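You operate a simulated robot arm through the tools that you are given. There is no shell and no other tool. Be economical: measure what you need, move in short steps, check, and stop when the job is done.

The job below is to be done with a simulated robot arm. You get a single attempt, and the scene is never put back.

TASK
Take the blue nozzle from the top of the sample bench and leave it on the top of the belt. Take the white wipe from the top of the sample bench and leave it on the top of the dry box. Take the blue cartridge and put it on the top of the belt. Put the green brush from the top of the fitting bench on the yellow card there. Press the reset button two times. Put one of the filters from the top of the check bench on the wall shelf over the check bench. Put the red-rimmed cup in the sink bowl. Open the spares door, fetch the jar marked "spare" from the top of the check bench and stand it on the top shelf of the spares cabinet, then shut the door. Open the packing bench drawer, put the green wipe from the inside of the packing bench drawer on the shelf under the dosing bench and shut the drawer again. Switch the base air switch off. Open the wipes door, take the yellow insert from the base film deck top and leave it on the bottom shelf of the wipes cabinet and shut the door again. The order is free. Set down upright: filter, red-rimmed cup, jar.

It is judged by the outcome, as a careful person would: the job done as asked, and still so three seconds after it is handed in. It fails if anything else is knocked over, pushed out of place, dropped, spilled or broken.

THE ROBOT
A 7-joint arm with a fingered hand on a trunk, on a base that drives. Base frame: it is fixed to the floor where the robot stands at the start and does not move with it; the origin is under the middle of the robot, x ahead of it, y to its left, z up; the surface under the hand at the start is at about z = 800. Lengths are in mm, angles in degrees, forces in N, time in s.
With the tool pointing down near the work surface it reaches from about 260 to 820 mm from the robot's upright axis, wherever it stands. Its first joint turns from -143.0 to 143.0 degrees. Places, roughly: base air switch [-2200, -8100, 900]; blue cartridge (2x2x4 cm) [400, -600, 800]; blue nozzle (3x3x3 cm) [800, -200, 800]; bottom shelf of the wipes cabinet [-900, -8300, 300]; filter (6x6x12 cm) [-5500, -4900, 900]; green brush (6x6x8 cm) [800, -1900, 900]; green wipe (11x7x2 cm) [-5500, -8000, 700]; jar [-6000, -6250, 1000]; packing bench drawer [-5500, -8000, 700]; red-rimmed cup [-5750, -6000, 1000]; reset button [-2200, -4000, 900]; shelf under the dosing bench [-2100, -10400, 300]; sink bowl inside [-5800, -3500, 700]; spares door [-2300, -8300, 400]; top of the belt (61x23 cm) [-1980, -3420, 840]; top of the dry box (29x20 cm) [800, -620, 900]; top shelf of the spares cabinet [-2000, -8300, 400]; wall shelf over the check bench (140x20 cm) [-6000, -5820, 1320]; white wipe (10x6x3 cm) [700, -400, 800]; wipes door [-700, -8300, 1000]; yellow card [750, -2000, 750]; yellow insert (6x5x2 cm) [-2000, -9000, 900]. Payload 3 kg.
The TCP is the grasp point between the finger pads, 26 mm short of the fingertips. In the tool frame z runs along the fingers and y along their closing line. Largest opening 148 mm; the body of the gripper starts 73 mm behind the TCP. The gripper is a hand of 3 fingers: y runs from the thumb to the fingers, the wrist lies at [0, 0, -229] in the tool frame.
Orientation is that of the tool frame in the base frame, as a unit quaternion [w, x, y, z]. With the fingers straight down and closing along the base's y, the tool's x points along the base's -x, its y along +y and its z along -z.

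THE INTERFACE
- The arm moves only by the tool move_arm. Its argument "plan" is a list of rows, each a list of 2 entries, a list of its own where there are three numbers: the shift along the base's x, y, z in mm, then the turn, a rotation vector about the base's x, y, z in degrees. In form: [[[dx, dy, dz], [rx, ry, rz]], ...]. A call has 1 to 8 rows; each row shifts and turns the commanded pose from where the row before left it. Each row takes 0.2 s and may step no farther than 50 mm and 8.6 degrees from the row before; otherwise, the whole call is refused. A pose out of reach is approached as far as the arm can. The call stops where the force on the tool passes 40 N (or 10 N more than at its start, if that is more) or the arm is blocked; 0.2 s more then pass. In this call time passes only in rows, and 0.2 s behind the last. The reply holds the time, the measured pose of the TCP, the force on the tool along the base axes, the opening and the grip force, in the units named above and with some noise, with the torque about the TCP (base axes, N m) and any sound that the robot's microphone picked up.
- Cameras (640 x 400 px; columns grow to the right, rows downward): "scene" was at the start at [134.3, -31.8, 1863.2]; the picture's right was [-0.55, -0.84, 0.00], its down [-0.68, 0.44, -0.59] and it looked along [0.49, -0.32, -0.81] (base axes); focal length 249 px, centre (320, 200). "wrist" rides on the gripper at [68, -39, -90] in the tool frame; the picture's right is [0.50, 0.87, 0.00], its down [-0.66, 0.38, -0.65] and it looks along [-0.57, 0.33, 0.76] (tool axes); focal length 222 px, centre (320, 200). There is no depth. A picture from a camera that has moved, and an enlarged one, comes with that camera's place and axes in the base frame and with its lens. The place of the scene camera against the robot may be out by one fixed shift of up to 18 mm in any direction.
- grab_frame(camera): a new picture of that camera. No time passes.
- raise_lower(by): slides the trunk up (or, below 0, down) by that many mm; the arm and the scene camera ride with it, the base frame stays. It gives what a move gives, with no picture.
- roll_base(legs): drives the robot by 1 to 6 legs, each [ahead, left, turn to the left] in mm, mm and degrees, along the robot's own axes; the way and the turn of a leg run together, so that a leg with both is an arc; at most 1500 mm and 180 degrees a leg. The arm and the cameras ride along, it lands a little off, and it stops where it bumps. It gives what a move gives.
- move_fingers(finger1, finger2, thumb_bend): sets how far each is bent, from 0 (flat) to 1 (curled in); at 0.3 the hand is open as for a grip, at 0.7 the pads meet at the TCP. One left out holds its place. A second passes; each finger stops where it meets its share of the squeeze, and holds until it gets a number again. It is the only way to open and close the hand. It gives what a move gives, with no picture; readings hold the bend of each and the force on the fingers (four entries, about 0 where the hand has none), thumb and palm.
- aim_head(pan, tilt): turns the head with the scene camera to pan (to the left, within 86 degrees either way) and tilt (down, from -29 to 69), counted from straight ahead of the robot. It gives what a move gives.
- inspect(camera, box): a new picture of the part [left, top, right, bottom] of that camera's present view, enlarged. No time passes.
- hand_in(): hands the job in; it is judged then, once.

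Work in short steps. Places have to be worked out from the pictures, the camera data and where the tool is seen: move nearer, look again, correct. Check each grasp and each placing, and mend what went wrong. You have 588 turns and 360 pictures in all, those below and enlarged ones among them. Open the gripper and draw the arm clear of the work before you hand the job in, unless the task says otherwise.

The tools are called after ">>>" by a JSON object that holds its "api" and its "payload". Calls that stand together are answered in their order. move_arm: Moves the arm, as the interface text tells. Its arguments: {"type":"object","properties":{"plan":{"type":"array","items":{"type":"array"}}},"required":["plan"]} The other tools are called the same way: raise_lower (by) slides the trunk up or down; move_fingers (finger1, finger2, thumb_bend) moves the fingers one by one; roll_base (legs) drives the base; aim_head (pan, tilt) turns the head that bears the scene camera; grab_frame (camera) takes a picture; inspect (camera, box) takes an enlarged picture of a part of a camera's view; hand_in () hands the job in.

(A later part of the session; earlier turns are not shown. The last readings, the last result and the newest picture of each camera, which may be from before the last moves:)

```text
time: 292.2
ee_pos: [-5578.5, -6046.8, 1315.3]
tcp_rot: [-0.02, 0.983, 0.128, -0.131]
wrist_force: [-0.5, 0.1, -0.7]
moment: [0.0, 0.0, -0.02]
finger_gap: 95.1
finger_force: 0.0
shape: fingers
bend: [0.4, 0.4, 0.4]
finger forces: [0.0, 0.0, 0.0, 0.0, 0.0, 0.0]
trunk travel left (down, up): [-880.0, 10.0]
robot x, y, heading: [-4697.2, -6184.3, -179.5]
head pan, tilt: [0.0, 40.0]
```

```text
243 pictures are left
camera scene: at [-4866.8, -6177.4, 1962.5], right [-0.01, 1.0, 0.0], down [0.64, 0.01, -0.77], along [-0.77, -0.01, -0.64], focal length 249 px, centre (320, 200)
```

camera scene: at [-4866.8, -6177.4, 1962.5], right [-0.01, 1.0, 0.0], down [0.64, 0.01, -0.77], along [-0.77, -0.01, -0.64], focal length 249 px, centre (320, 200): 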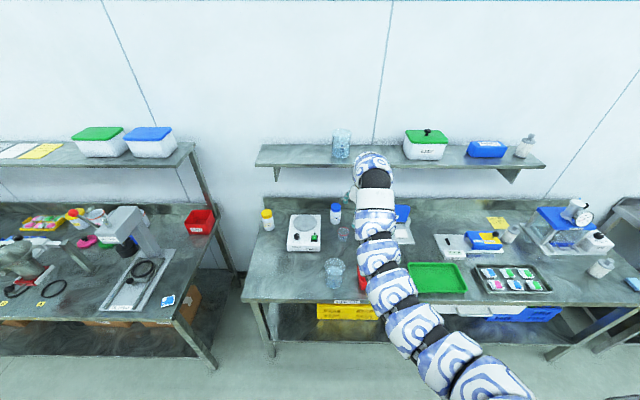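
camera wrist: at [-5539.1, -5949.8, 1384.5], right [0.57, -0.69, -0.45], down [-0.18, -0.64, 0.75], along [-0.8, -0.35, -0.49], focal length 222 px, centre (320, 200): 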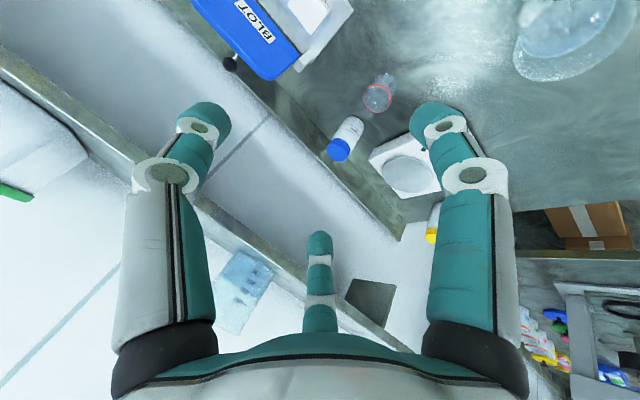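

Good. Continue lowering the hand.

>>> {"api": "move_arm", "payload": {"plan": [[[10, 0, -45], [0, 0, 0]], [[10, 0, -45], [0, 0, 0]], [[10, 0, -45], [0, 0, 0]], [[10, 0, -45], [0, 0, 0]]]}}

>>> {"api": "grab_frame", "payload": {"camera": "wrist"}}

```text
time: 293.2
ee_pos: [-5537.4, -6046.8, 1134.8]
tcp_rot: [-0.019, 0.983, 0.127, -0.131]
wrist_force: [0.2, 0.4, -0.9]
moment: [0.02, -0.03, -0.04]
finger_gap: 94.9
finger_force: 0.0
shape: fingers
bend: [0.4, 0.4, 0.4]
finger forces: [0.1, 0.0, 0.0, 0.1, 0.0, 0.0]
trunk travel left (down, up): [-880.0, 10.0]
robot x, y, heading: [-4691.0, -6184.2, -179.2]
head pan, tilt: [0.0, 40.0]
```

```text
242 pictures are left
camera wrist: at [-5460.2, -5992.1, 1208.9], right [0.68, -0.71, -0.19], down [-0.35, -0.54, 0.77], along [-0.65, -0.46, -0.61], focal length 222 px, centre (320, 200)
```

wrist: 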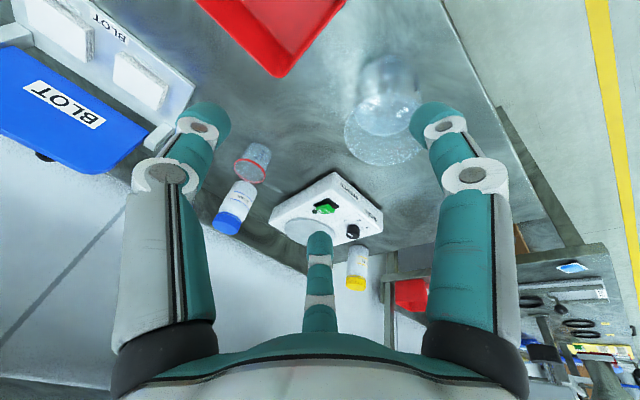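

Cup near (-5822,-6059). Drive ahead 230, then approach further with another look.

>>> {"api": "roll_base", "payload": {"legs": [[230, 0, 0]]}}

>>> {"api": "move_fingers", "payload": {"finger1": 0.3, "finger2": 0.3, "thumb_bend": 0.3}}

>>> {"api": "move_arm", "payload": {"plan": [[[-20, -5, -40], [0, 0, 0]], [[-20, -5, -40], [0, 0, 0]]]}}

>>> {"api": "grab_frame", "payload": {"camera": "wrist"}}

```text
time: 295.0
ee_pos: [-5774.7, -6049.2, 1137.1]
tcp_rot: [-0.02, 0.983, 0.127, -0.131]
wrist_force: [0.1, 0.4, 0.6]
moment: [-0.03, -0.04, -0.01]
finger_gap: 95.1
finger_force: 0.1
shape: fingers
bend: [0.4, 0.4, 0.4]
finger forces: [0.0, 0.0, 0.0, 0.0, 0.0, 0.0]
trunk travel left (down, up): [-880.0, 10.0]
robot x, y, heading: [-4934.4, -6183.6, -179.6]
head pan, tilt: [0.0, 40.0]
```

```text
time: 296.0
ee_pos: [-5773.8, -6048.3, 1136.9]
tcp_rot: [-0.02, 0.983, 0.126, -0.132]
wrist_force: [-0.5, -0.4, -0.4]
moment: [0.02, -0.02, 0.01]
finger_gap: 126.3
finger_force: 0.0
shape: fingers
bend: [0.3, 0.3, 0.3]
finger forces: [0.1, 0.0, 0.0, 0.0, 0.1, 0.0]
trunk travel left (down, up): [-880.0, 10.0]
robot x, y, heading: [-4929.7, -6184.0, -179.4]
head pan, tilt: [0.0, 40.0]
```

```text
time: 296.6
ee_pos: [-5813.8, -6057.1, 1054.4]
tcp_rot: [-0.02, 0.983, 0.126, -0.132]
wrist_force: [0.0, 0.4, 0.3]
moment: [0.02, 0.02, -0.01]
finger_gap: 126.8
finger_force: 0.0
shape: fingers
bend: [0.3, 0.3, 0.3]
finger forces: [0.0, 0.0, 0.0, 0.1, 0.0, 0.0]
trunk travel left (down, up): [-880.0, 10.0]
robot x, y, heading: [-4931.4, -6183.2, -179.2]
head pan, tilt: [0.0, 40.0]
```

```text
241 pictures are left
camera wrist: at [-5736.4, -6003.2, 1128.4], right [0.68, -0.71, -0.19], down [-0.35, -0.54, 0.77], along [-0.65, -0.45, -0.61], focal length 222 px, centre (320, 200)
```

wrist: 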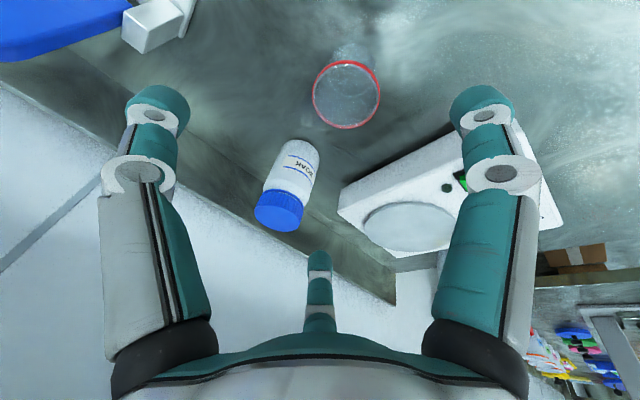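

Cup at (-5813,-6055), directly below. To get closer for reach: retract arm 90, drive ahead 90, then descend.

>>> {"api": "move_arm", "payload": {"plan": [[[45, 0, 0], [0, 0, 0]], [[45, 0, 0], [0, 0, 0]]]}}

>>> {"api": "roll_base", "payload": {"legs": [[90, 0, 0]]}}

>>> {"api": "move_arm", "payload": {"plan": [[[0, 0, -30], [0, 0, 0]], [[0, 0, -30], [0, 0, 0]]]}}

>>> {"api": "grab_frame", "payload": {"camera": "wrist"}}

```text
time: 297.2
ee_pos: [-5723.8, -6057.0, 1058.4]
tcp_rot: [-0.019, 0.983, 0.127, -0.132]
wrist_force: [0.6, 0.3, 0.2]
moment: [-0.02, 0.04, 0.0]
finger_gap: 127.3
finger_force: 0.0
shape: fingers
bend: [0.3, 0.3, 0.3]
finger forces: [0.1, 0.1, 0.1, 0.0, 0.0, 0.0]
trunk travel left (down, up): [-880.0, 10.0]
robot x, y, heading: [-4931.9, -6180.8, -179.6]
head pan, tilt: [0.0, 40.0]
```

```text
time: 298.3
ee_pos: [-5815.0, -6060.1, 1055.9]
tcp_rot: [-0.021, 0.983, 0.127, -0.13]
wrist_force: [0.1, -0.2, 0.2]
moment: [0.01, -0.02, 0.02]
finger_gap: 126.8
finger_force: 0.0
shape: fingers
bend: [0.3, 0.3, 0.3]
finger forces: [0.0, 0.0, 0.0, 0.0, 0.1, 0.1]
trunk travel left (down, up): [-880.0, 10.0]
robot x, y, heading: [-5019.2, -6186.3, -179.7]
head pan, tilt: [0.0, 40.0]
```

```text
time: 298.9
ee_pos: [-5814.3, -6058.3, 998.1]
tcp_rot: [-0.02, 0.983, 0.126, -0.131]
wrist_force: [0.1, 0.2, 0.7]
moment: [-0.01, 0.02, 0.02]
finger_gap: 127.1
finger_force: 0.0
shape: fingers
bend: [0.3, 0.3, 0.3]
finger forces: [0.0, 0.0, 0.1, 0.1, 0.0, 0.0]
trunk travel left (down, up): [-880.0, 10.0]
robot x, y, heading: [-5018.4, -6185.7, -179.4]
head pan, tilt: [0.0, 40.0]
```

```text
240 pictures are left
camera wrist: at [-5737.6, -6005.6, 1071.5], right [0.68, -0.71, -0.19], down [-0.35, -0.54, 0.77], along [-0.65, -0.46, -0.61], focal length 222 px, centre (320, 200)
```

wrist: 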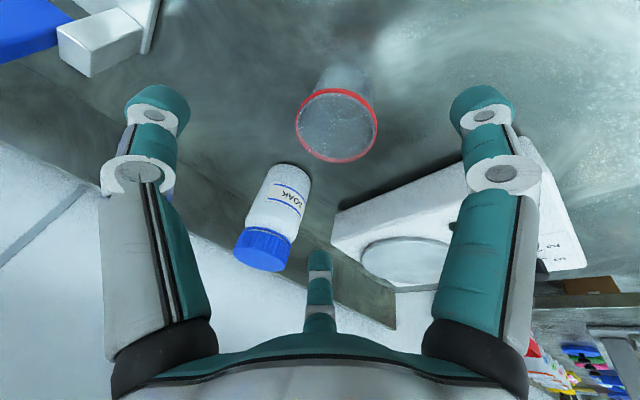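

Well centred. Descend to 908.

>>> {"api": "move_arm", "payload": {"plan": [[[0, 2, -40], [0, 0, 0]], [[0, 0, -30], [0, 0, 0]], [[0, 0, -20], [0, 0, 0]]]}}

>>> {"api": "grab_frame", "payload": {"camera": "wrist"}}

```text
time: 299.7
ee_pos: [-5816.8, -6057.7, 907.4]
tcp_rot: [-0.02, 0.983, 0.126, -0.131]
wrist_force: [0.1, 0.1, -0.3]
moment: [0.0, -0.01, -0.03]
finger_gap: 126.8
finger_force: 0.1
shape: fingers
bend: [0.3, 0.3, 0.3]
finger forces: [0.1, 0.1, 0.0, 0.0, 0.1, 0.0]
trunk travel left (down, up): [-880.0, 10.0]
robot x, y, heading: [-5019.1, -6187.9, -179.6]
head pan, tilt: [0.0, 40.0]
```

```text
239 pictures are left
camera wrist: at [-5739.1, -6003.1, 981.3], right [0.68, -0.71, -0.19], down [-0.35, -0.54, 0.77], along [-0.65, -0.46, -0.61], focal length 222 px, centre (320, 200)
```

wrist: 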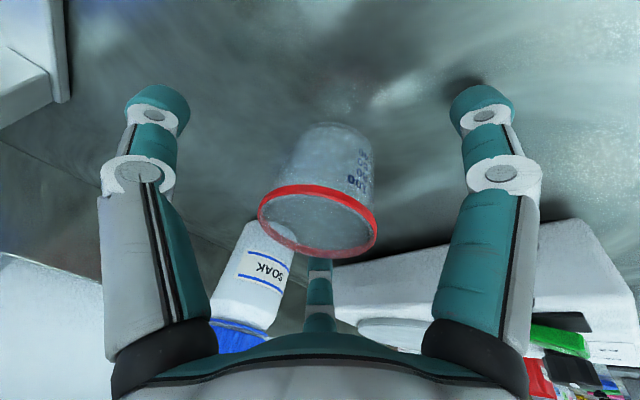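

Close on the cup gently and check.

>>> {"api": "move_fingers", "payload": {"finger1": 0.62, "finger2": 0.62, "thumb_bend": 0.62}}

>>> {"api": "move_arm", "payload": {"plan": [[[0, 0, 15], [0, 0, 0]], [[0, 0, 25], [0, 0, 0]]]}}

>>> {"api": "grab_frame", "payload": {"camera": "wrist"}}

```text
time: 300.7
ee_pos: [-5816.0, -6058.1, 909.1]
tcp_rot: [-0.02, 0.983, 0.126, -0.132]
wrist_force: [-0.1, 0.0, 1.0]
moment: [-0.02, 0.0, -0.01]
finger_gap: 43.8
finger_force: 9.1
shape: fingers
bend: [0.55, 0.55, 0.58]
finger forces: [6.2, 5.6, 0.1, 0.1, 6.4, 0.0]
trunk travel left (down, up): [-880.0, 10.0]
robot x, y, heading: [-5020.6, -6187.0, -179.4]
head pan, tilt: [0.0, 40.0]
```

```text
time: 301.3
ee_pos: [-5813.8, -6059.9, 948.9]
tcp_rot: [-0.02, 0.983, 0.127, -0.132]
wrist_force: [-0.8, 0.6, -0.5]
moment: [0.0, -0.03, 0.0]
finger_gap: 43.5
finger_force: 8.4
shape: fingers
bend: [0.55, 0.55, 0.58]
finger forces: [6.1, 5.5, 0.0, 0.0, 6.1, 0.0]
trunk travel left (down, up): [-880.0, 10.0]
robot x, y, heading: [-5021.3, -6187.3, -179.6]
head pan, tilt: [0.0, 40.0]
```

```text
238 pictures are left
camera wrist: at [-5736.5, -6003.8, 1021.9], right [0.68, -0.71, -0.19], down [-0.35, -0.54, 0.77], along [-0.65, -0.46, -0.61], focal length 222 px, centre (320, 200)
```

wrist: 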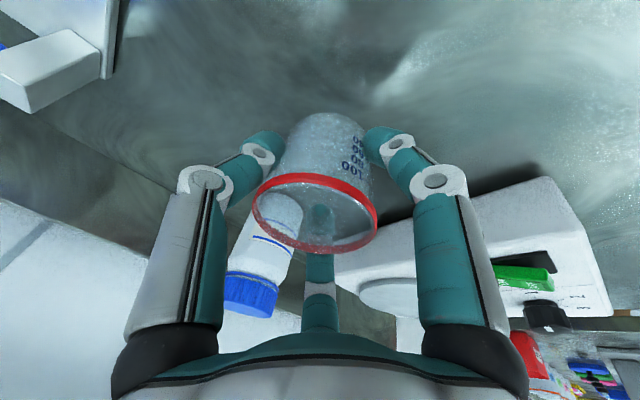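

Held upright. Raise, back out, and strafe right to the sink.

>>> {"api": "move_arm", "payload": {"plan": [[[10, 0, 45], [0, 0, 0]], [[10, 0, 45], [0, 0, 0]], [[10, 0, 20], [0, 0, 0]]]}}

>>> {"api": "roll_base", "payload": {"legs": [[-450, 0, 0], [0, -1300, 0], [0, -1220, 0]]}}

>>> {"api": "aim_head", "payload": {"pan": -10, "tilt": 40}}

>>> {"api": "grab_frame", "payload": {"camera": "scene"}}

>>> {"api": "grab_frame", "payload": {"camera": "wrist"}}

```text
time: 302.1
ee_pos: [-5782.2, -6059.1, 1059.1]
tcp_rot: [-0.02, 0.983, 0.127, -0.133]
wrist_force: [-0.2, 0.6, -0.2]
moment: [0.03, -0.01, 0.01]
finger_gap: 43.4
finger_force: 8.2
shape: fingers
bend: [0.55, 0.55, 0.58]
finger forces: [6.0, 5.4, 0.0, 0.1, 5.9, 0.0]
trunk travel left (down, up): [-880.0, 10.0]
robot x, y, heading: [-5024.0, -6187.8, -179.0]
head pan, tilt: [0.0, 40.0]
```

```text
time: 316.8
ee_pos: [-5343.2, -3499.4, 1057.2]
tcp_rot: [-0.022, 0.985, 0.114, -0.131]
wrist_force: [-0.3, 0.0, 1.5]
moment: [0.01, -0.01, 0.0]
finger_gap: 43.3
finger_force: 8.9
shape: fingers
bend: [0.55, 0.55, 0.58]
finger forces: [6.1, 5.4, 0.2, 0.1, 6.0, 0.0]
trunk travel left (down, up): [-880.0, 10.0]
robot x, y, heading: [-4586.7, -3642.1, 178.9]
head pan, tilt: [0.0, 40.0]
```

```text
time: 317.5
ee_pos: [-5343.0, -3499.5, 1058.2]
tcp_rot: [-0.022, 0.984, 0.114, -0.131]
wrist_force: [0.7, -0.5, -0.5]
moment: [0.01, 0.01, 0.0]
finger_gap: 43.2
finger_force: 8.4
shape: fingers
bend: [0.55, 0.55, 0.58]
finger forces: [6.1, 5.3, 0.1, 0.0, 5.9, 0.1]
trunk travel left (down, up): [-880.0, 10.0]
robot x, y, heading: [-4587.2, -3649.3, 179.1]
head pan, tilt: [-10.0, 40.0]
```

```text
237 pictures are left
camera scene: at [-4755.0, -3621.4, 1962.4], right [0.19, 0.98, 0.0], down [0.63, -0.12, -0.77], along [-0.75, 0.14, -0.64], focal length 249 px, centre (320, 200)
```

scene: 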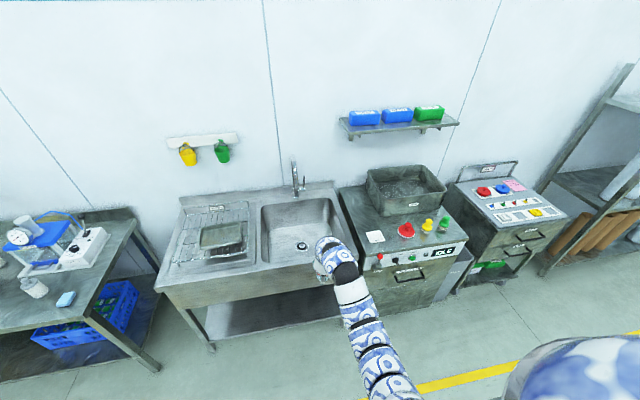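

```text
236 pictures are left
camera wrist: at [-5264.3, -3447.5, 1131.1], right [0.66, -0.73, -0.19], down [-0.36, -0.53, 0.77], along [-0.66, -0.44, -0.61], focal length 222 px, centre (320, 200)
```

wrist: 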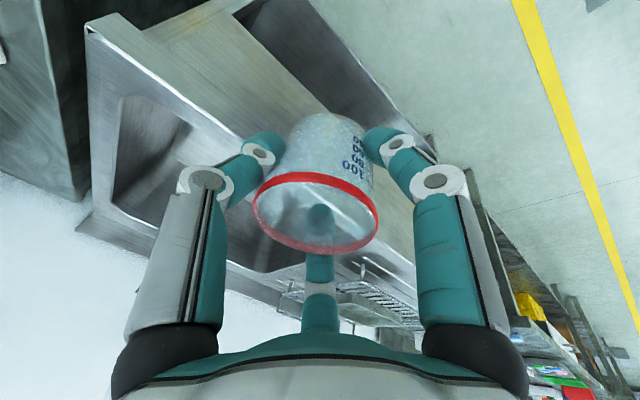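

Bowl spans x≈-5541..-6020, y≈-3758..-3303. Drive ahead 390 so the cup is over the bowl, then look.

>>> {"api": "roll_base", "payload": {"legs": [[390, 0, 0]]}}

>>> {"api": "grab_frame", "payload": {"camera": "scene"}}

>>> {"api": "grab_frame", "payload": {"camera": "wrist"}}

```text
time: 319.9
ee_pos: [-5729.9, -3489.7, 1055.9]
tcp_rot: [-0.021, 0.985, 0.111, -0.131]
wrist_force: [-0.3, -0.8, 0.3]
moment: [-0.02, -0.05, -0.02]
finger_gap: 43.2
finger_force: 8.5
shape: fingers
bend: [0.55, 0.55, 0.58]
finger forces: [6.0, 5.4, 0.0, 0.0, 5.9, 0.0]
trunk travel left (down, up): [-880.0, 10.0]
robot x, y, heading: [-4970.8, -3639.2, 179.0]
head pan, tilt: [-10.0, 40.0]
```

```text
235 pictures are left
camera scene: at [-5142.8, -3613.8, 1962.3], right [0.19, 0.98, 0.0], down [0.63, -0.12, -0.77], along [-0.75, 0.15, -0.64], focal length 249 px, centre (320, 200)
```

scene: 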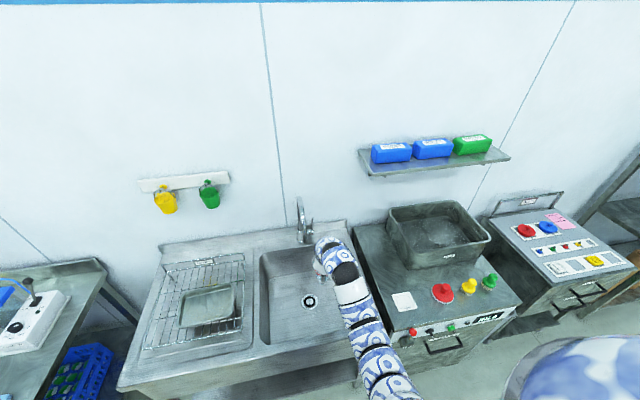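

```text
234 pictures are left
camera wrist: at [-5650.9, -3438.0, 1130.6], right [0.66, -0.73, -0.19], down [-0.36, -0.53, 0.77], along [-0.66, -0.44, -0.61], focal length 222 px, centre (320, 200)
```

wrist: 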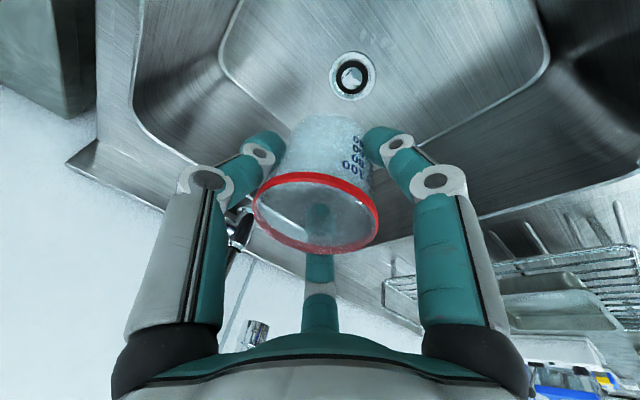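

Bowl bottom is at z≈700; the target spot (-5728,-3490) clears the drain. Lower the trunk by 200 first.

>>> {"api": "raise_lower", "payload": {"by": -200}}

>>> {"api": "grab_frame", "payload": {"camera": "wrist"}}

>>> {"api": "grab_frame", "payload": {"camera": "scene"}}

```text
time: 322.1
ee_pos: [-5728.3, -3489.9, 857.2]
tcp_rot: [-0.022, 0.985, 0.112, -0.131]
wrist_force: [0.2, 0.9, 0.6]
moment: [-0.01, 0.0, 0.05]
finger_gap: 43.2
finger_force: 8.5
shape: fingers
bend: [0.55, 0.55, 0.58]
finger forces: [6.1, 5.5, 0.0, 0.1, 6.0, 0.0]
trunk travel left (down, up): [-680.0, 210.0]
robot x, y, heading: [-4971.9, -3638.6, 179.0]
head pan, tilt: [-10.0, 40.0]
```

```text
233 pictures are left
camera wrist: at [-5650.2, -3438.1, 931.2], right [0.66, -0.73, -0.19], down [-0.36, -0.53, 0.77], along [-0.66, -0.44, -0.61], focal length 222 px, centre (320, 200)
```

wrist: 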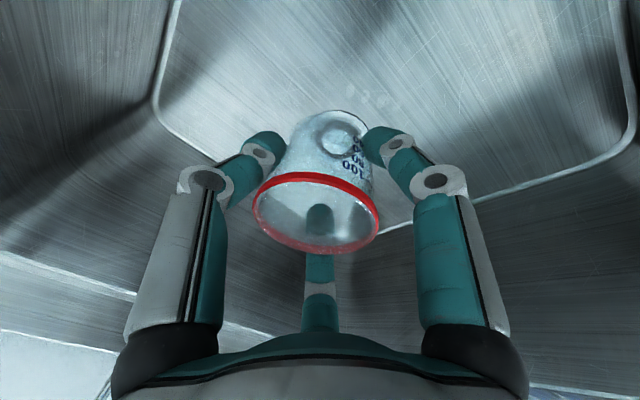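

```text
232 pictures are left
camera scene: at [-5141.5, -3613.9, 1762.5], right [0.19, 0.98, 0.0], down [0.63, -0.12, -0.77], along [-0.75, 0.15, -0.64], focal length 249 px, centre (320, 200)
```

scene: 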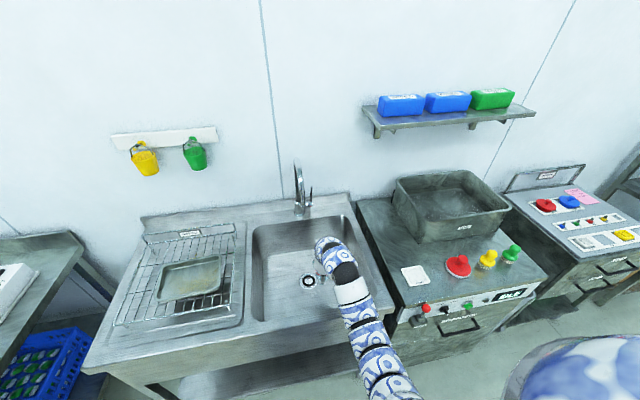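

Inside the bowl. Lower toward the bottom.

>>> {"api": "move_arm", "payload": {"plan": [[[0, 0, -40], [0, 0, 0]], [[0, 0, -35], [0, 0, 0]], [[0, 0, -15], [0, 0, 0]], [[0, 0, -5], [0, 0, 0]], [[0, 0, -4], [0, 0, 0]]]}}

>>> {"api": "grab_frame", "payload": {"camera": "wrist"}}

```text
time: 323.3
ee_pos: [-5729.6, -3491.1, 756.9]
tcp_rot: [-0.022, 0.985, 0.112, -0.131]
wrist_force: [-0.8, -0.1, -0.3]
moment: [0.03, 0.04, 0.01]
finger_gap: 43.3
finger_force: 8.9
shape: fingers
bend: [0.55, 0.55, 0.58]
finger forces: [6.1, 5.3, 0.1, 0.1, 5.9, 0.0]
trunk travel left (down, up): [-680.0, 210.0]
robot x, y, heading: [-4968.6, -3638.1, 179.1]
head pan, tilt: [-10.0, 40.0]
```

```text
231 pictures are left
camera wrist: at [-5650.2, -3438.8, 831.5], right [0.66, -0.73, -0.19], down [-0.36, -0.53, 0.77], along [-0.66, -0.44, -0.61], focal length 222 px, centre (320, 200)
```

wrist: 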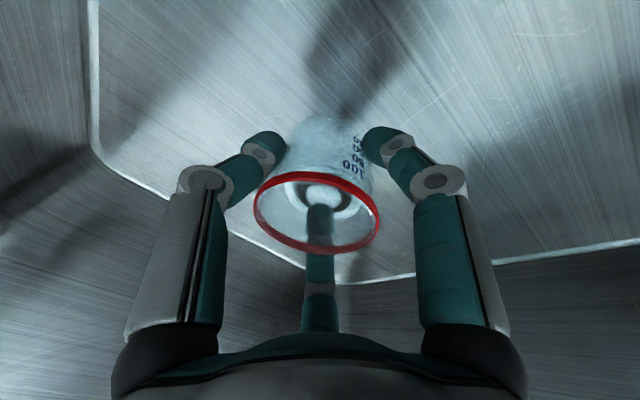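

>>> {"api": "move_arm", "payload": {"plan": [[[0, 0, -3], [0, 0, 0]], [[0, 0, -3], [0, 0, 0]], [[0, 0, -3], [0, 0, 0]], [[0, 0, -2], [0, 0, 0]]]}}

```text
time: 324.3
ee_pos: [-5729.8, -3490.1, 749.1]
tcp_rot: [-0.023, 0.985, 0.112, -0.132]
wrist_force: [-0.6, -0.3, 0.1]
moment: [0.0, 0.0, -0.04]
finger_gap: 43.3
finger_force: 8.9
shape: fingers
bend: [0.55, 0.55, 0.58]
finger forces: [6.2, 5.3, 0.1, 0.1, 6.0, 0.1]
trunk travel left (down, up): [-680.0, 210.0]
robot x, y, heading: [-4966.0, -3640.8, 178.6]
head pan, tilt: [-10.0, 40.0]
```

>>> {"api": "move_arm", "payload": {"plan": [[[0, 0, -3], [0, 0, 0]], [[0, 0, -2], [0, 0, 0]], [[0, 0, -2], [0, 0, 0]]]}}

```text
time: 325.1
ee_pos: [-5728.0, -3489.4, 741.6]
tcp_rot: [-0.022, 0.985, 0.111, -0.132]
wrist_force: [0.4, -0.1, 0.1]
moment: [-0.01, 0.0, -0.01]
finger_gap: 43.6
finger_force: 8.8
shape: fingers
bend: [0.55, 0.55, 0.58]
finger forces: [6.3, 5.3, 0.1, 0.0, 5.9, 0.0]
trunk travel left (down, up): [-680.0, 210.0]
robot x, y, heading: [-4972.7, -3638.3, 178.8]
head pan, tilt: [-10.0, 40.0]
```

>>> {"api": "move_arm", "payload": {"plan": [[[0, 0, -3], [0, 0, 0]], [[0, 0, -2], [0, 0, 0]], [[0, 0, -2], [0, 0, 0]], [[0, 0, -2], [0, 0, 0]]]}}

>>> {"api": "inspect", "payload": {"camera": "wrist", "box": [220, 90, 420, 260]}}

```text
time: 326.1
ee_pos: [-5729.3, -3491.4, 731.8]
tcp_rot: [-0.022, 0.985, 0.112, -0.131]
wrist_force: [-0.2, 0.8, -0.8]
moment: [-0.02, 0.04, 0.01]
finger_gap: 43.2
finger_force: 8.5
shape: fingers
bend: [0.55, 0.55, 0.58]
finger forces: [6.3, 5.2, 0.0, 0.1, 5.9, 0.0]
trunk travel left (down, up): [-680.0, 210.0]
robot x, y, heading: [-4968.3, -3639.9, 178.7]
head pan, tilt: [-10.0, 40.0]
```

```text
2.35 times, centred on (320, 175) of wrist
camera zoom: at [-5650.9, -3438.4, 805.2], right [0.66, -0.73, -0.19], down [-0.36, -0.53, 0.77], along [-0.66, -0.44, -0.61], focal length 523 px, centre (320, 259)
```

zoom: 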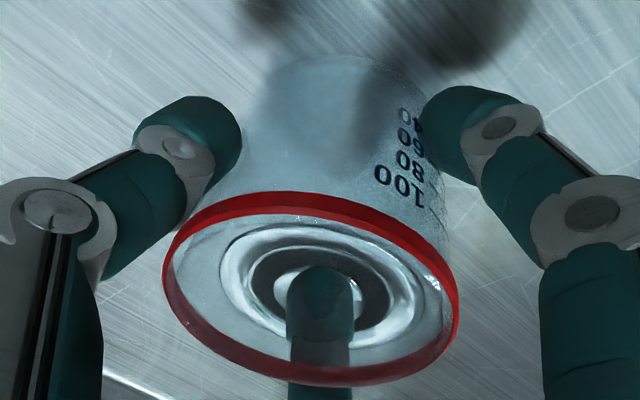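

Still above the floor of the bowl (shadows offset). Continue.

>>> {"api": "move_arm", "payload": {"plan": [[[0, 0, -4], [0, 0, 0]], [[0, 0, -3], [0, 0, 0]], [[0, 0, -3], [0, 0, 0]], [[0, 0, -2], [0, 0, 0]], [[0, 0, -2], [0, 0, 0]], [[0, 0, -2], [0, 0, 0]]]}}

>>> {"api": "inspect", "payload": {"camera": "wrist", "box": [220, 90, 420, 260]}}

```text
time: 327.5
ee_pos: [-5729.5, -3489.9, 718.3]
tcp_rot: [-0.021, 0.985, 0.112, -0.133]
wrist_force: [3.1, -0.7, 23.2]
moment: [-0.1, -0.6, -0.01]
finger_gap: 41.5
finger_force: 18.5
shape: fingers
bend: [0.55, 0.55, 0.58]
finger forces: [23.2, 6.1, 0.0, 0.0, 7.3, 0.0]
trunk travel left (down, up): [-680.0, 210.0]
robot x, y, heading: [-4971.9, -3639.2, 179.1]
head pan, tilt: [-10.0, 40.0]
```

```text
2.35 times, centred on (320, 175) of wrist
camera zoom: at [-5649.4, -3438.4, 791.1], right [0.66, -0.73, -0.19], down [-0.36, -0.53, 0.77], along [-0.66, -0.44, -0.61], focal length 523 px, centre (320, 259)
```

zoom: 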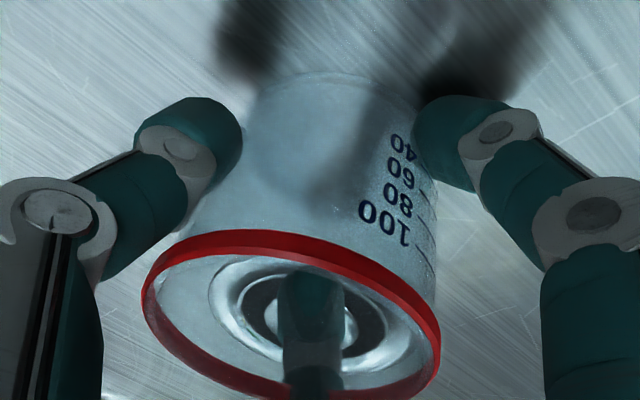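

Finger 1 touched the floor and the cup has seated. Lift 3 mm and open.

>>> {"api": "move_arm", "payload": {"plan": [[[0, 0, 4], [0, 0, 0]]]}}

>>> {"api": "move_fingers", "payload": {"finger1": 0.48, "finger2": 0.48, "thumb_bend": 0.48}}

>>> {"api": "grab_frame", "payload": {"camera": "wrist"}}

```text
time: 327.9
ee_pos: [-5727.4, -3490.7, 718.2]
tcp_rot: [-0.022, 0.985, 0.112, -0.131]
wrist_force: [-1.3, -1.1, 5.2]
moment: [0.0, -0.04, -0.02]
finger_gap: 41.6
finger_force: 9.7
shape: fingers
bend: [0.56, 0.55, 0.58]
finger forces: [6.7, 6.4, 0.1, 0.0, 6.1, 0.1]
trunk travel left (down, up): [-680.0, 210.0]
robot x, y, heading: [-4970.6, -3639.3, 179.0]
head pan, tilt: [-10.0, 40.0]
```

```text
time: 328.9
ee_pos: [-5730.4, -3490.0, 719.9]
tcp_rot: [-0.022, 0.985, 0.112, -0.132]
wrist_force: [-2.0, 0.4, 6.2]
moment: [0.0, -0.15, 0.02]
finger_gap: 61.2
finger_force: 3.0
shape: fingers
bend: [0.52, 0.48, 0.48]
finger forces: [6.7, 0.0, 0.0, 0.0, 0.1, 0.1]
trunk travel left (down, up): [-680.0, 210.0]
robot x, y, heading: [-4970.2, -3637.5, 179.0]
head pan, tilt: [-10.0, 40.0]
```

```text
228 pictures are left
camera wrist: at [-5649.5, -3437.8, 793.2], right [0.66, -0.73, -0.19], down [-0.36, -0.53, 0.77], along [-0.66, -0.44, -0.61], focal length 222 px, centre (320, 200)
```

wrist: 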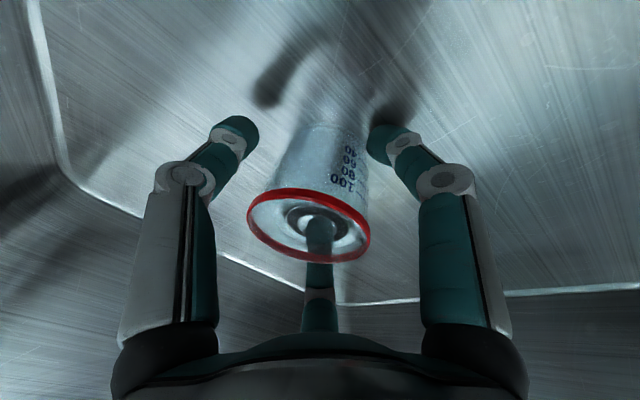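

>>> {"api": "move_arm", "payload": {"plan": [[[0, 0, 6], [0, 0, 0]]]}}

>>> {"api": "move_fingers", "payload": {"finger1": 0.42, "finger2": 0.42, "thumb_bend": 0.42}}

>>> {"api": "move_arm", "payload": {"plan": [[[8, 0, 30], [0, 0, 0]], [[8, 0, 30], [0, 0, 0]], [[5, 0, 40], [0, 0, 0]]]}}

>>> {"api": "grab_frame", "payload": {"camera": "wrist"}}

```text
time: 329.3
ee_pos: [-5728.1, -3489.7, 724.2]
tcp_rot: [-0.022, 0.985, 0.112, -0.13]
wrist_force: [-0.3, 0.7, 0.5]
moment: [0.02, -0.04, 0.0]
finger_gap: 68.2
finger_force: 0.1
shape: fingers
bend: [0.48, 0.48, 0.48]
finger forces: [0.1, 0.0, 0.1, 0.0, 0.0, 0.1]
trunk travel left (down, up): [-680.0, 210.0]
robot x, y, heading: [-4970.9, -3639.4, 179.0]
head pan, tilt: [-10.0, 40.0]
```

```text
time: 330.3
ee_pos: [-5727.9, -3490.3, 724.6]
tcp_rot: [-0.023, 0.985, 0.111, -0.131]
wrist_force: [-0.5, -0.2, -0.2]
moment: [-0.01, -0.01, 0.02]
finger_gap: 88.3
finger_force: 0.1
shape: fingers
bend: [0.42, 0.42, 0.42]
finger forces: [0.0, 0.0, 0.0, 0.0, 0.0, 0.0]
trunk travel left (down, up): [-680.0, 210.0]
robot x, y, heading: [-4970.1, -3640.4, 178.7]
head pan, tilt: [-10.0, 40.0]
```

```text
time: 331.1
ee_pos: [-5710.0, -3489.4, 827.6]
tcp_rot: [-0.021, 0.985, 0.112, -0.131]
wrist_force: [0.3, -0.4, 0.3]
moment: [0.0, -0.01, -0.04]
finger_gap: 88.3
finger_force: 0.0
shape: fingers
bend: [0.42, 0.42, 0.42]
finger forces: [0.0, 0.0, 0.0, 0.0, 0.0, 0.0]
trunk travel left (down, up): [-680.0, 210.0]
robot x, y, heading: [-4971.2, -3641.4, 178.9]
head pan, tilt: [-10.0, 40.0]
```

```text
227 pictures are left
camera wrist: at [-5630.3, -3437.6, 900.0], right [0.66, -0.73, -0.19], down [-0.36, -0.53, 0.77], along [-0.66, -0.44, -0.61], focal length 222 px, centre (320, 200)
```

wrist: 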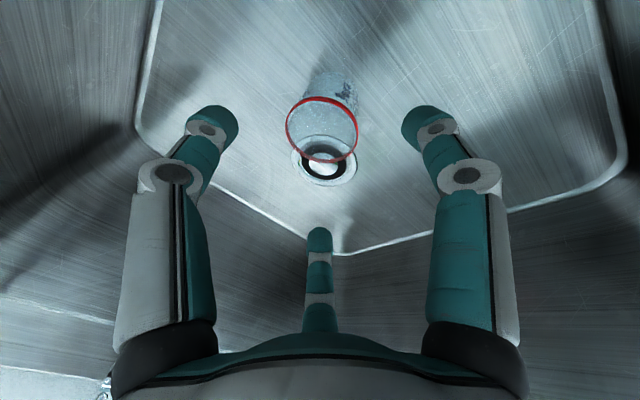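

Cup stands upright in the bowl. Lift out, back off and go to the packing bench (y≈-8000).

>>> {"api": "raise_lower", "payload": {"by": 200}}

>>> {"api": "roll_base", "payload": {"legs": [[-450, 0, 0], [0, 1500, 0], [0, 1500, 0], [0, 1350, 0]]}}

>>> {"api": "aim_head", "payload": {"pan": 0, "tilt": 35}}

>>> {"api": "grab_frame", "payload": {"camera": "scene"}}

```text
time: 333.2
ee_pos: [-5709.7, -3490.5, 1026.1]
tcp_rot: [-0.022, 0.985, 0.112, -0.131]
wrist_force: [-0.1, -0.3, -0.3]
moment: [0.0, -0.01, 0.03]
finger_gap: 88.2
finger_force: 0.0
shape: fingers
bend: [0.42, 0.42, 0.42]
finger forces: [0.1, 0.1, 0.0, 0.0, 0.1, 0.0]
trunk travel left (down, up): [-880.0, 10.0]
robot x, y, heading: [-4970.8, -3644.7, 178.9]
head pan, tilt: [-10.0, 40.0]
```

```text
time: 356.5
ee_pos: [-5374.9, -7889.5, 1026.6]
tcp_rot: [-0.02, 0.983, 0.123, -0.131]
wrist_force: [-0.5, 0.0, 0.8]
moment: [0.0, -0.01, -0.01]
finger_gap: 88.1
finger_force: 0.0
shape: fingers
bend: [0.42, 0.42, 0.42]
finger forces: [0.1, 0.0, 0.0, 0.0, 0.1, 0.1]
trunk travel left (down, up): [-880.0, 10.0]
robot x, y, heading: [-4634.4, -8027.8, -179.5]
head pan, tilt: [-10.0, 40.0]
```

```text
time: 357.2
ee_pos: [-5374.1, -7889.5, 1025.8]
tcp_rot: [-0.02, 0.983, 0.124, -0.132]
wrist_force: [-1.3, 0.0, -0.4]
moment: [-0.01, 0.01, -0.06]
finger_gap: 88.3
finger_force: 0.1
shape: fingers
bend: [0.42, 0.42, 0.42]
finger forces: [0.0, 0.0, 0.0, 0.1, 0.1, 0.0]
trunk travel left (down, up): [-880.0, 10.0]
robot x, y, heading: [-4635.2, -8023.8, -179.8]
head pan, tilt: [0.0, 35.0]
```

```text
226 pictures are left
camera scene: at [-4807.5, -8014.2, 1970.0], right [0.0, 1.0, 0.0], down [0.57, 0.0, -0.82], along [-0.82, 0.0, -0.57], focal length 249 px, centre (320, 200)
```

scene: 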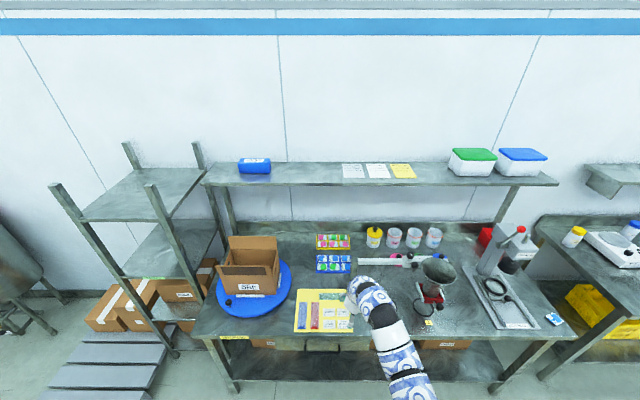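

Back off 500 to see the drawer front.

>>> {"api": "roll_base", "payload": {"legs": [[-500, 0, 0]]}}

>>> {"api": "grab_frame", "payload": {"camera": "scene"}}

>>> {"api": "inspect", "payload": {"camera": "scene", "box": [200, 150, 480, 320]}}

```text
time: 360.1
ee_pos: [-4869.3, -7891.2, 1026.5]
tcp_rot: [-0.019, 0.983, 0.13, -0.131]
wrist_force: [0.7, -0.2, 0.2]
moment: [0.01, 0.01, 0.01]
finger_gap: 88.4
finger_force: 0.0
shape: fingers
bend: [0.42, 0.42, 0.42]
finger forces: [0.0, 0.0, 0.0, 0.0, 0.0, 0.1]
trunk travel left (down, up): [-880.0, 10.0]
robot x, y, heading: [-4123.7, -8018.8, -179.0]
head pan, tilt: [0.0, 35.0]
```

```text
225 pictures are left
camera scene: at [-4300.2, -8010.8, 1970.1], right [-0.01, 1.0, 0.0], down [0.57, 0.01, -0.82], along [-0.82, -0.01, -0.57], focal length 249 px, centre (320, 200)
```

scene: 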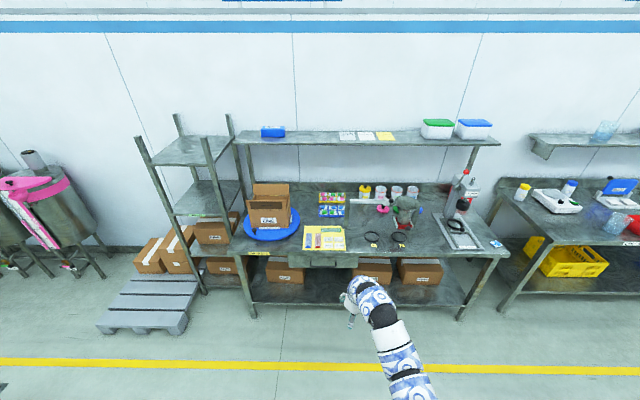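

```text
2.29 times, centred on (340, 235) of scene
camera zoom: at [-4300.2, -8010.8, 1970.1], right [-0.01, 1.0, 0.0], down [0.57, 0.01, -0.82], along [-0.82, -0.01, -0.57], focal length 570 px, centre (274, 120)
```

zoom: 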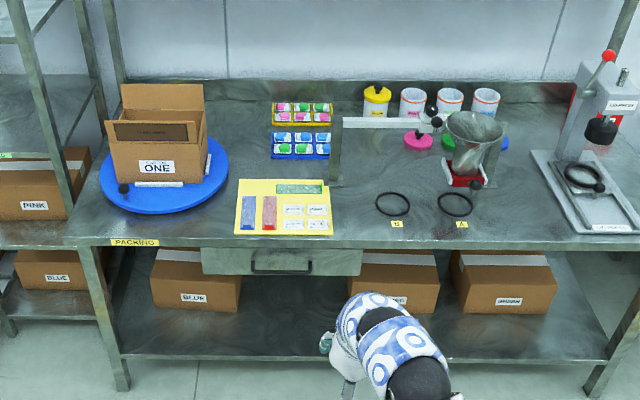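

Drawer handle (horizontal bar) is around (-5310,-8002,~800). I'll reorient the tool to horizontal (pointing −x) for a pinch pull.

>>> {"api": "move_arm", "payload": {"plan": [[[0, -10, 0], [0, 8.4, 0]], [[0, -10, 0], [0, 8.4, 0]], [[0, -10, 0], [0, 8.4, 0]], [[0, -10, 0], [0, 8.4, 0]], [[0, -10, 0], [0, 8.4, 0]], [[0, -10, 0], [0, 8.4, 0]], [[0, -10, 0], [0, 8.4, 0]], [[0, -10, 0], [0, 8.4, 0]]]}}

>>> {"api": "grab_frame", "payload": {"camera": "scene"}}

```text
time: 361.9
ee_pos: [-4868.8, -7971.8, 1023.7]
tcp_rot: [-0.085, 0.746, 0.097, -0.653]
wrist_force: [0.6, 0.2, 0.5]
moment: [0.03, 0.01, 0.04]
finger_gap: 88.4
finger_force: 0.0
shape: fingers
bend: [0.42, 0.42, 0.42]
finger forces: [0.1, 0.0, 0.1, 0.1, 0.0, 0.0]
trunk travel left (down, up): [-880.0, 10.0]
robot x, y, heading: [-4124.5, -8019.5, -179.1]
head pan, tilt: [0.0, 35.0]
```

```text
223 pictures are left
camera scene: at [-4301.6, -8010.6, 1969.9], right [-0.01, 1.0, 0.0], down [0.57, 0.01, -0.82], along [-0.82, -0.01, -0.57], focal length 249 px, centre (320, 200)
```

scene: 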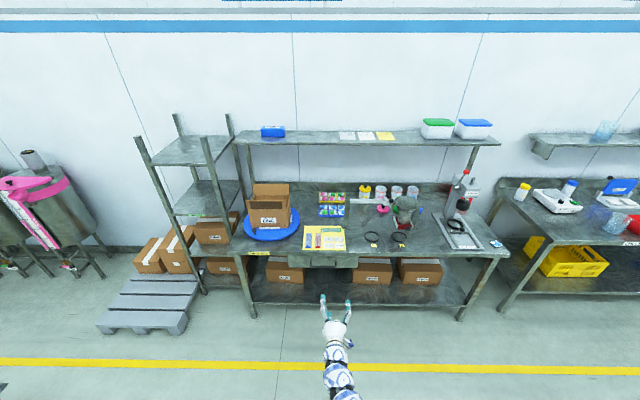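

Tool is nearly horizontal. Now roll it 75° about x so the closing line is vertical (thumb up), and finish levelling.

>>> {"api": "move_arm", "payload": {"plan": [[[0, 0, 0], [0, 7.5, 0]], [[0, 0, 0], [8.4, 0, 0]], [[0, 0, 0], [8.4, 0, 0]], [[0, 0, 0], [8.4, 0, 0]], [[0, 0, 0], [8.4, 0, 0]], [[0, 0, 0], [8.4, 0, 0]], [[0, 0, 0], [8.4, 0, 0]], [[0, 0, 0], [8.4, 0, 0]]]}}

>>> {"api": "move_arm", "payload": {"plan": [[[0, 0, 0], [8.4, 0, 0]], [[0, 0, 0], [7.5, 0, 0]]]}}

>>> {"api": "grab_frame", "payload": {"camera": "wrist"}}

```text
time: 363.8
ee_pos: [-4870.1, -7971.0, 1027.8]
tcp_rot: [0.427, -0.564, -0.423, 0.566]
wrist_force: [0.9, 0.5, -0.8]
moment: [0.01, -0.01, 0.01]
finger_gap: 88.6
finger_force: 0.1
shape: fingers
bend: [0.42, 0.42, 0.42]
finger forces: [0.0, 0.0, 0.0, 0.0, 0.0, 0.0]
trunk travel left (down, up): [-880.0, 10.0]
robot x, y, heading: [-4129.3, -8017.2, -179.4]
head pan, tilt: [0.0, 35.0]
```

```text
time: 364.4
ee_pos: [-4870.2, -7972.6, 1027.2]
tcp_rot: [0.501, -0.501, -0.497, 0.501]
wrist_force: [0.1, -0.1, 0.7]
moment: [0.0, -0.03, 0.0]
finger_gap: 88.7
finger_force: 0.0
shape: fingers
bend: [0.42, 0.42, 0.42]
finger forces: [0.1, 0.0, 0.1, 0.0, 0.0, 0.1]
trunk travel left (down, up): [-880.0, 10.0]
robot x, y, heading: [-4127.6, -8017.5, -179.3]
head pan, tilt: [0.0, 35.0]
```

```text
222 pictures are left
camera wrist: at [-4778.9, -7904.0, 1065.1], right [0.0, 0.5, -0.87], down [0.65, -0.66, -0.38], along [-0.76, -0.57, -0.32], focal length 222 px, centre (320, 200)
```

wrist: 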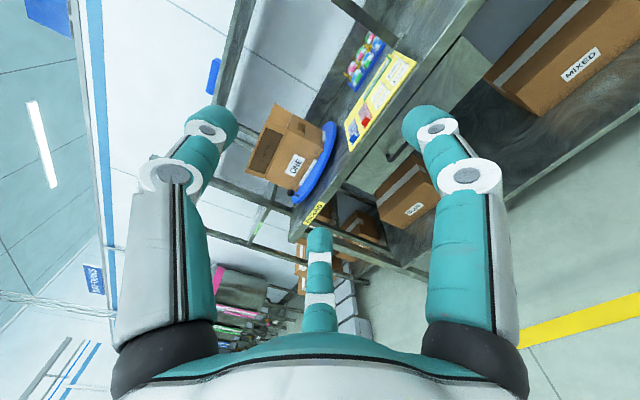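

Orientation is right. Lower the trunk 220 to handle height and drive ahead 300 for a closer look.

>>> {"api": "raise_lower", "payload": {"by": -220}}

>>> {"api": "roll_base", "payload": {"legs": [[280, 0, 0]]}}

>>> {"api": "aim_head", "payload": {"pan": 0, "tilt": 40}}

>>> {"api": "grab_frame", "payload": {"camera": "wrist"}}

>>> {"api": "inspect", "payload": {"camera": "scene", "box": [200, 180, 440, 340]}}

```text
time: 366.7
ee_pos: [-4869.8, -7973.1, 807.2]
tcp_rot: [0.5, -0.501, -0.497, 0.503]
wrist_force: [-0.1, -0.4, 0.1]
moment: [-0.02, 0.01, 0.01]
finger_gap: 88.7
finger_force: 0.0
shape: fingers
bend: [0.42, 0.42, 0.42]
finger forces: [0.1, 0.1, 0.0, 0.0, 0.0, 0.0]
trunk travel left (down, up): [-660.0, 230.0]
robot x, y, heading: [-4125.7, -8015.0, -179.1]
head pan, tilt: [0.0, 35.0]
```

```text
time: 368.6
ee_pos: [-5149.4, -7976.6, 805.6]
tcp_rot: [0.499, -0.5, -0.498, 0.503]
wrist_force: [-1.1, -1.0, -0.1]
moment: [0.01, 0.01, -0.03]
finger_gap: 88.5
finger_force: 0.0
shape: fingers
bend: [0.42, 0.42, 0.42]
finger forces: [0.0, 0.0, 0.0, 0.0, 0.0, 0.1]
trunk travel left (down, up): [-660.0, 230.0]
robot x, y, heading: [-4404.3, -8021.1, -179.0]
head pan, tilt: [0.0, 35.0]
```

```text
time: 369.3
ee_pos: [-5148.4, -7976.4, 806.5]
tcp_rot: [0.5, -0.501, -0.496, 0.503]
wrist_force: [-0.7, 0.8, 0.1]
moment: [-0.02, 0.03, -0.03]
finger_gap: 88.8
finger_force: 0.0
shape: fingers
bend: [0.42, 0.42, 0.42]
finger forces: [0.0, 0.1, 0.0, 0.1, 0.0, 0.0]
trunk travel left (down, up): [-660.0, 230.0]
robot x, y, heading: [-4400.3, -8024.1, -179.3]
head pan, tilt: [0.0, 40.0]
```

```text
221 pictures are left
camera wrist: at [-5058.1, -7909.0, 845.0], right [0.0, 0.49, -0.87], down [0.65, -0.66, -0.38], along [-0.76, -0.57, -0.32], focal length 222 px, centre (320, 200)
```

wrist: 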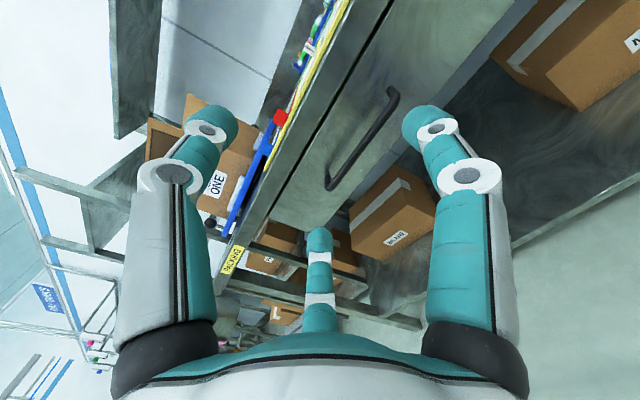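

```text
2.50 times, centred on (320, 260) of scene
camera zoom: at [-4577.3, -8015.2, 1742.4], right [-0.02, 1.0, 0.0], down [0.64, 0.01, -0.77], along [-0.77, -0.01, -0.64], focal length 624 px, centre (320, 50)
```

zoom: 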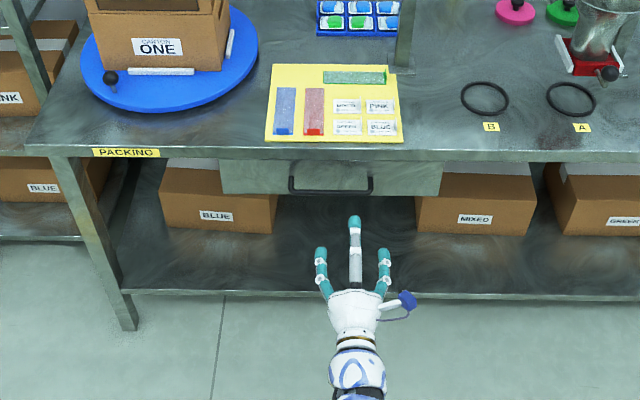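

Triangulation suggests the handle at about (-5350,-8005,730). Lower 75 and look again.

>>> {"api": "raise_lower", "payload": {"by": -75}}

>>> {"api": "move_arm", "payload": {"plan": [[[-40, -14, 0], [0, 0, 0]], [[-40, -14, 0], [0, 0, 0]]]}}

>>> {"api": "grab_frame", "payload": {"camera": "wrist"}}

>>> {"api": "inspect", "payload": {"camera": "scene", "box": [240, 200, 400, 320]}}

```text
time: 370.4
ee_pos: [-5148.0, -7976.8, 732.3]
tcp_rot: [0.5, -0.5, -0.497, 0.504]
wrist_force: [0.2, -0.3, -0.1]
moment: [0.0, -0.01, 0.01]
finger_gap: 88.4
finger_force: 0.0
shape: fingers
bend: [0.42, 0.42, 0.42]
finger forces: [0.0, 0.1, 0.0, 0.0, 0.0, 0.0]
trunk travel left (down, up): [-585.0, 305.0]
robot x, y, heading: [-4403.6, -8021.9, -178.9]
head pan, tilt: [0.0, 40.0]
```

```text
time: 371.0
ee_pos: [-5231.1, -8005.0, 730.8]
tcp_rot: [0.499, -0.5, -0.497, 0.503]
wrist_force: [-0.1, -0.3, 0.9]
moment: [0.01, -0.02, 0.0]
finger_gap: 88.5
finger_force: 0.0
shape: fingers
bend: [0.42, 0.42, 0.42]
finger forces: [0.0, 0.1, 0.0, 0.1, 0.0, 0.0]
trunk travel left (down, up): [-585.0, 305.0]
robot x, y, heading: [-4405.1, -8020.2, -178.9]
head pan, tilt: [0.0, 40.0]
```

```text
219 pictures are left
camera wrist: at [-5140.3, -7938.1, 769.5], right [0.0, 0.49, -0.87], down [0.65, -0.66, -0.38], along [-0.76, -0.57, -0.32], focal length 222 px, centre (320, 200)
```

wrist: 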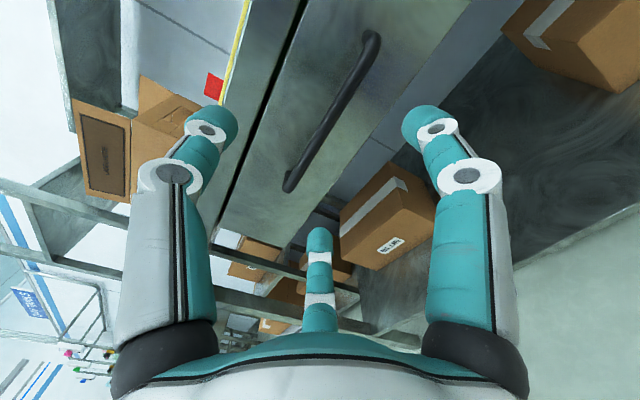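

```text
3.33 times, centred on (320, 260) of scene
camera zoom: at [-4577.5, -8015.7, 1667.4], right [-0.02, 1.0, 0.0], down [0.64, 0.01, -0.77], along [-0.77, -0.01, -0.64], focal length 831 px, centre (320, 0)
```

zoom: 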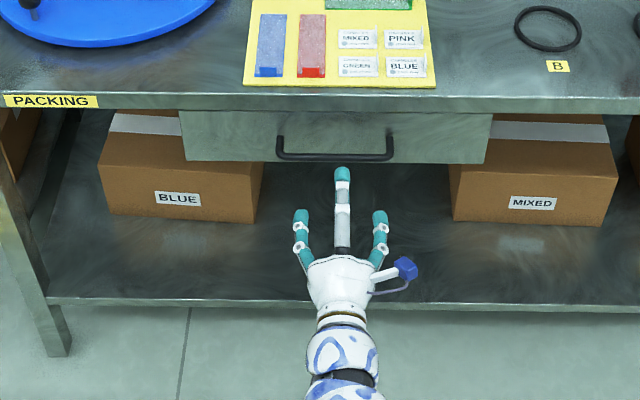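

Handle bar at x≈-5340, z≈727, y≈-8088..-7930. Approach so the bar lies between thumb (above) and fingers (below).

>>> {"api": "move_arm", "payload": {"plan": [[[-35, -1, -2], [0, 0, 0]], [[-35, -1, -1], [0, 0, 0]], [[-20, 0, 0], [0, 0, 0]]]}}

>>> {"api": "grab_frame", "payload": {"camera": "wrist"}}

>>> {"api": "inspect", "payload": {"camera": "scene", "box": [240, 200, 400, 320]}}

```text
time: 371.8
ee_pos: [-5320.2, -8008.0, 727.2]
tcp_rot: [0.499, -0.501, -0.497, 0.503]
wrist_force: [-1.2, 2.2, -0.8]
moment: [0.03, 0.02, 0.16]
finger_gap: 88.6
finger_force: 0.1
shape: fingers
bend: [0.42, 0.42, 0.42]
finger forces: [0.0, 0.0, 0.0, 0.2, 0.0, 0.0]
trunk travel left (down, up): [-585.0, 305.0]
robot x, y, heading: [-4404.1, -8021.7, -178.7]
head pan, tilt: [0.0, 40.0]
```

```text
217 pictures are left
camera wrist: at [-5230.2, -7940.4, 765.7], right [0.0, 0.49, -0.87], down [0.65, -0.66, -0.38], along [-0.76, -0.57, -0.32], focal length 222 px, centre (320, 200)
```

wrist: 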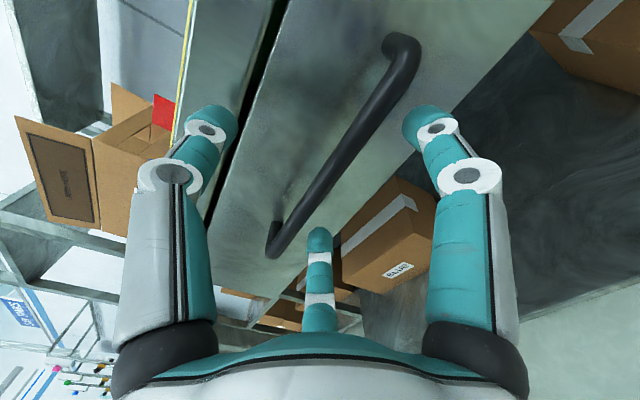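

```text
3.33 times, centred on (320, 260) of scene
camera zoom: at [-4578.1, -8015.7, 1667.6], right [-0.02, 1.0, 0.0], down [0.64, 0.01, -0.77], along [-0.77, -0.01, -0.64], focal length 831 px, centre (320, 0)
```

zoom: 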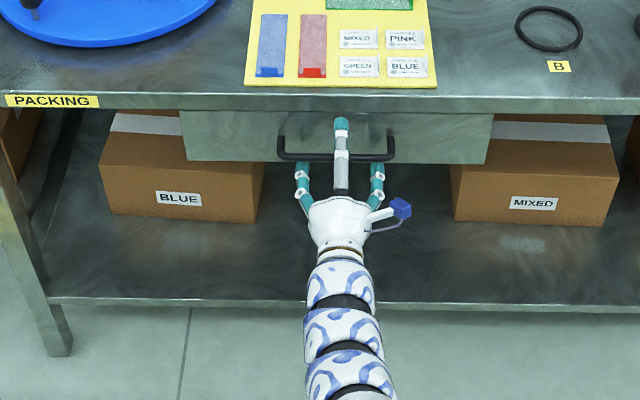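

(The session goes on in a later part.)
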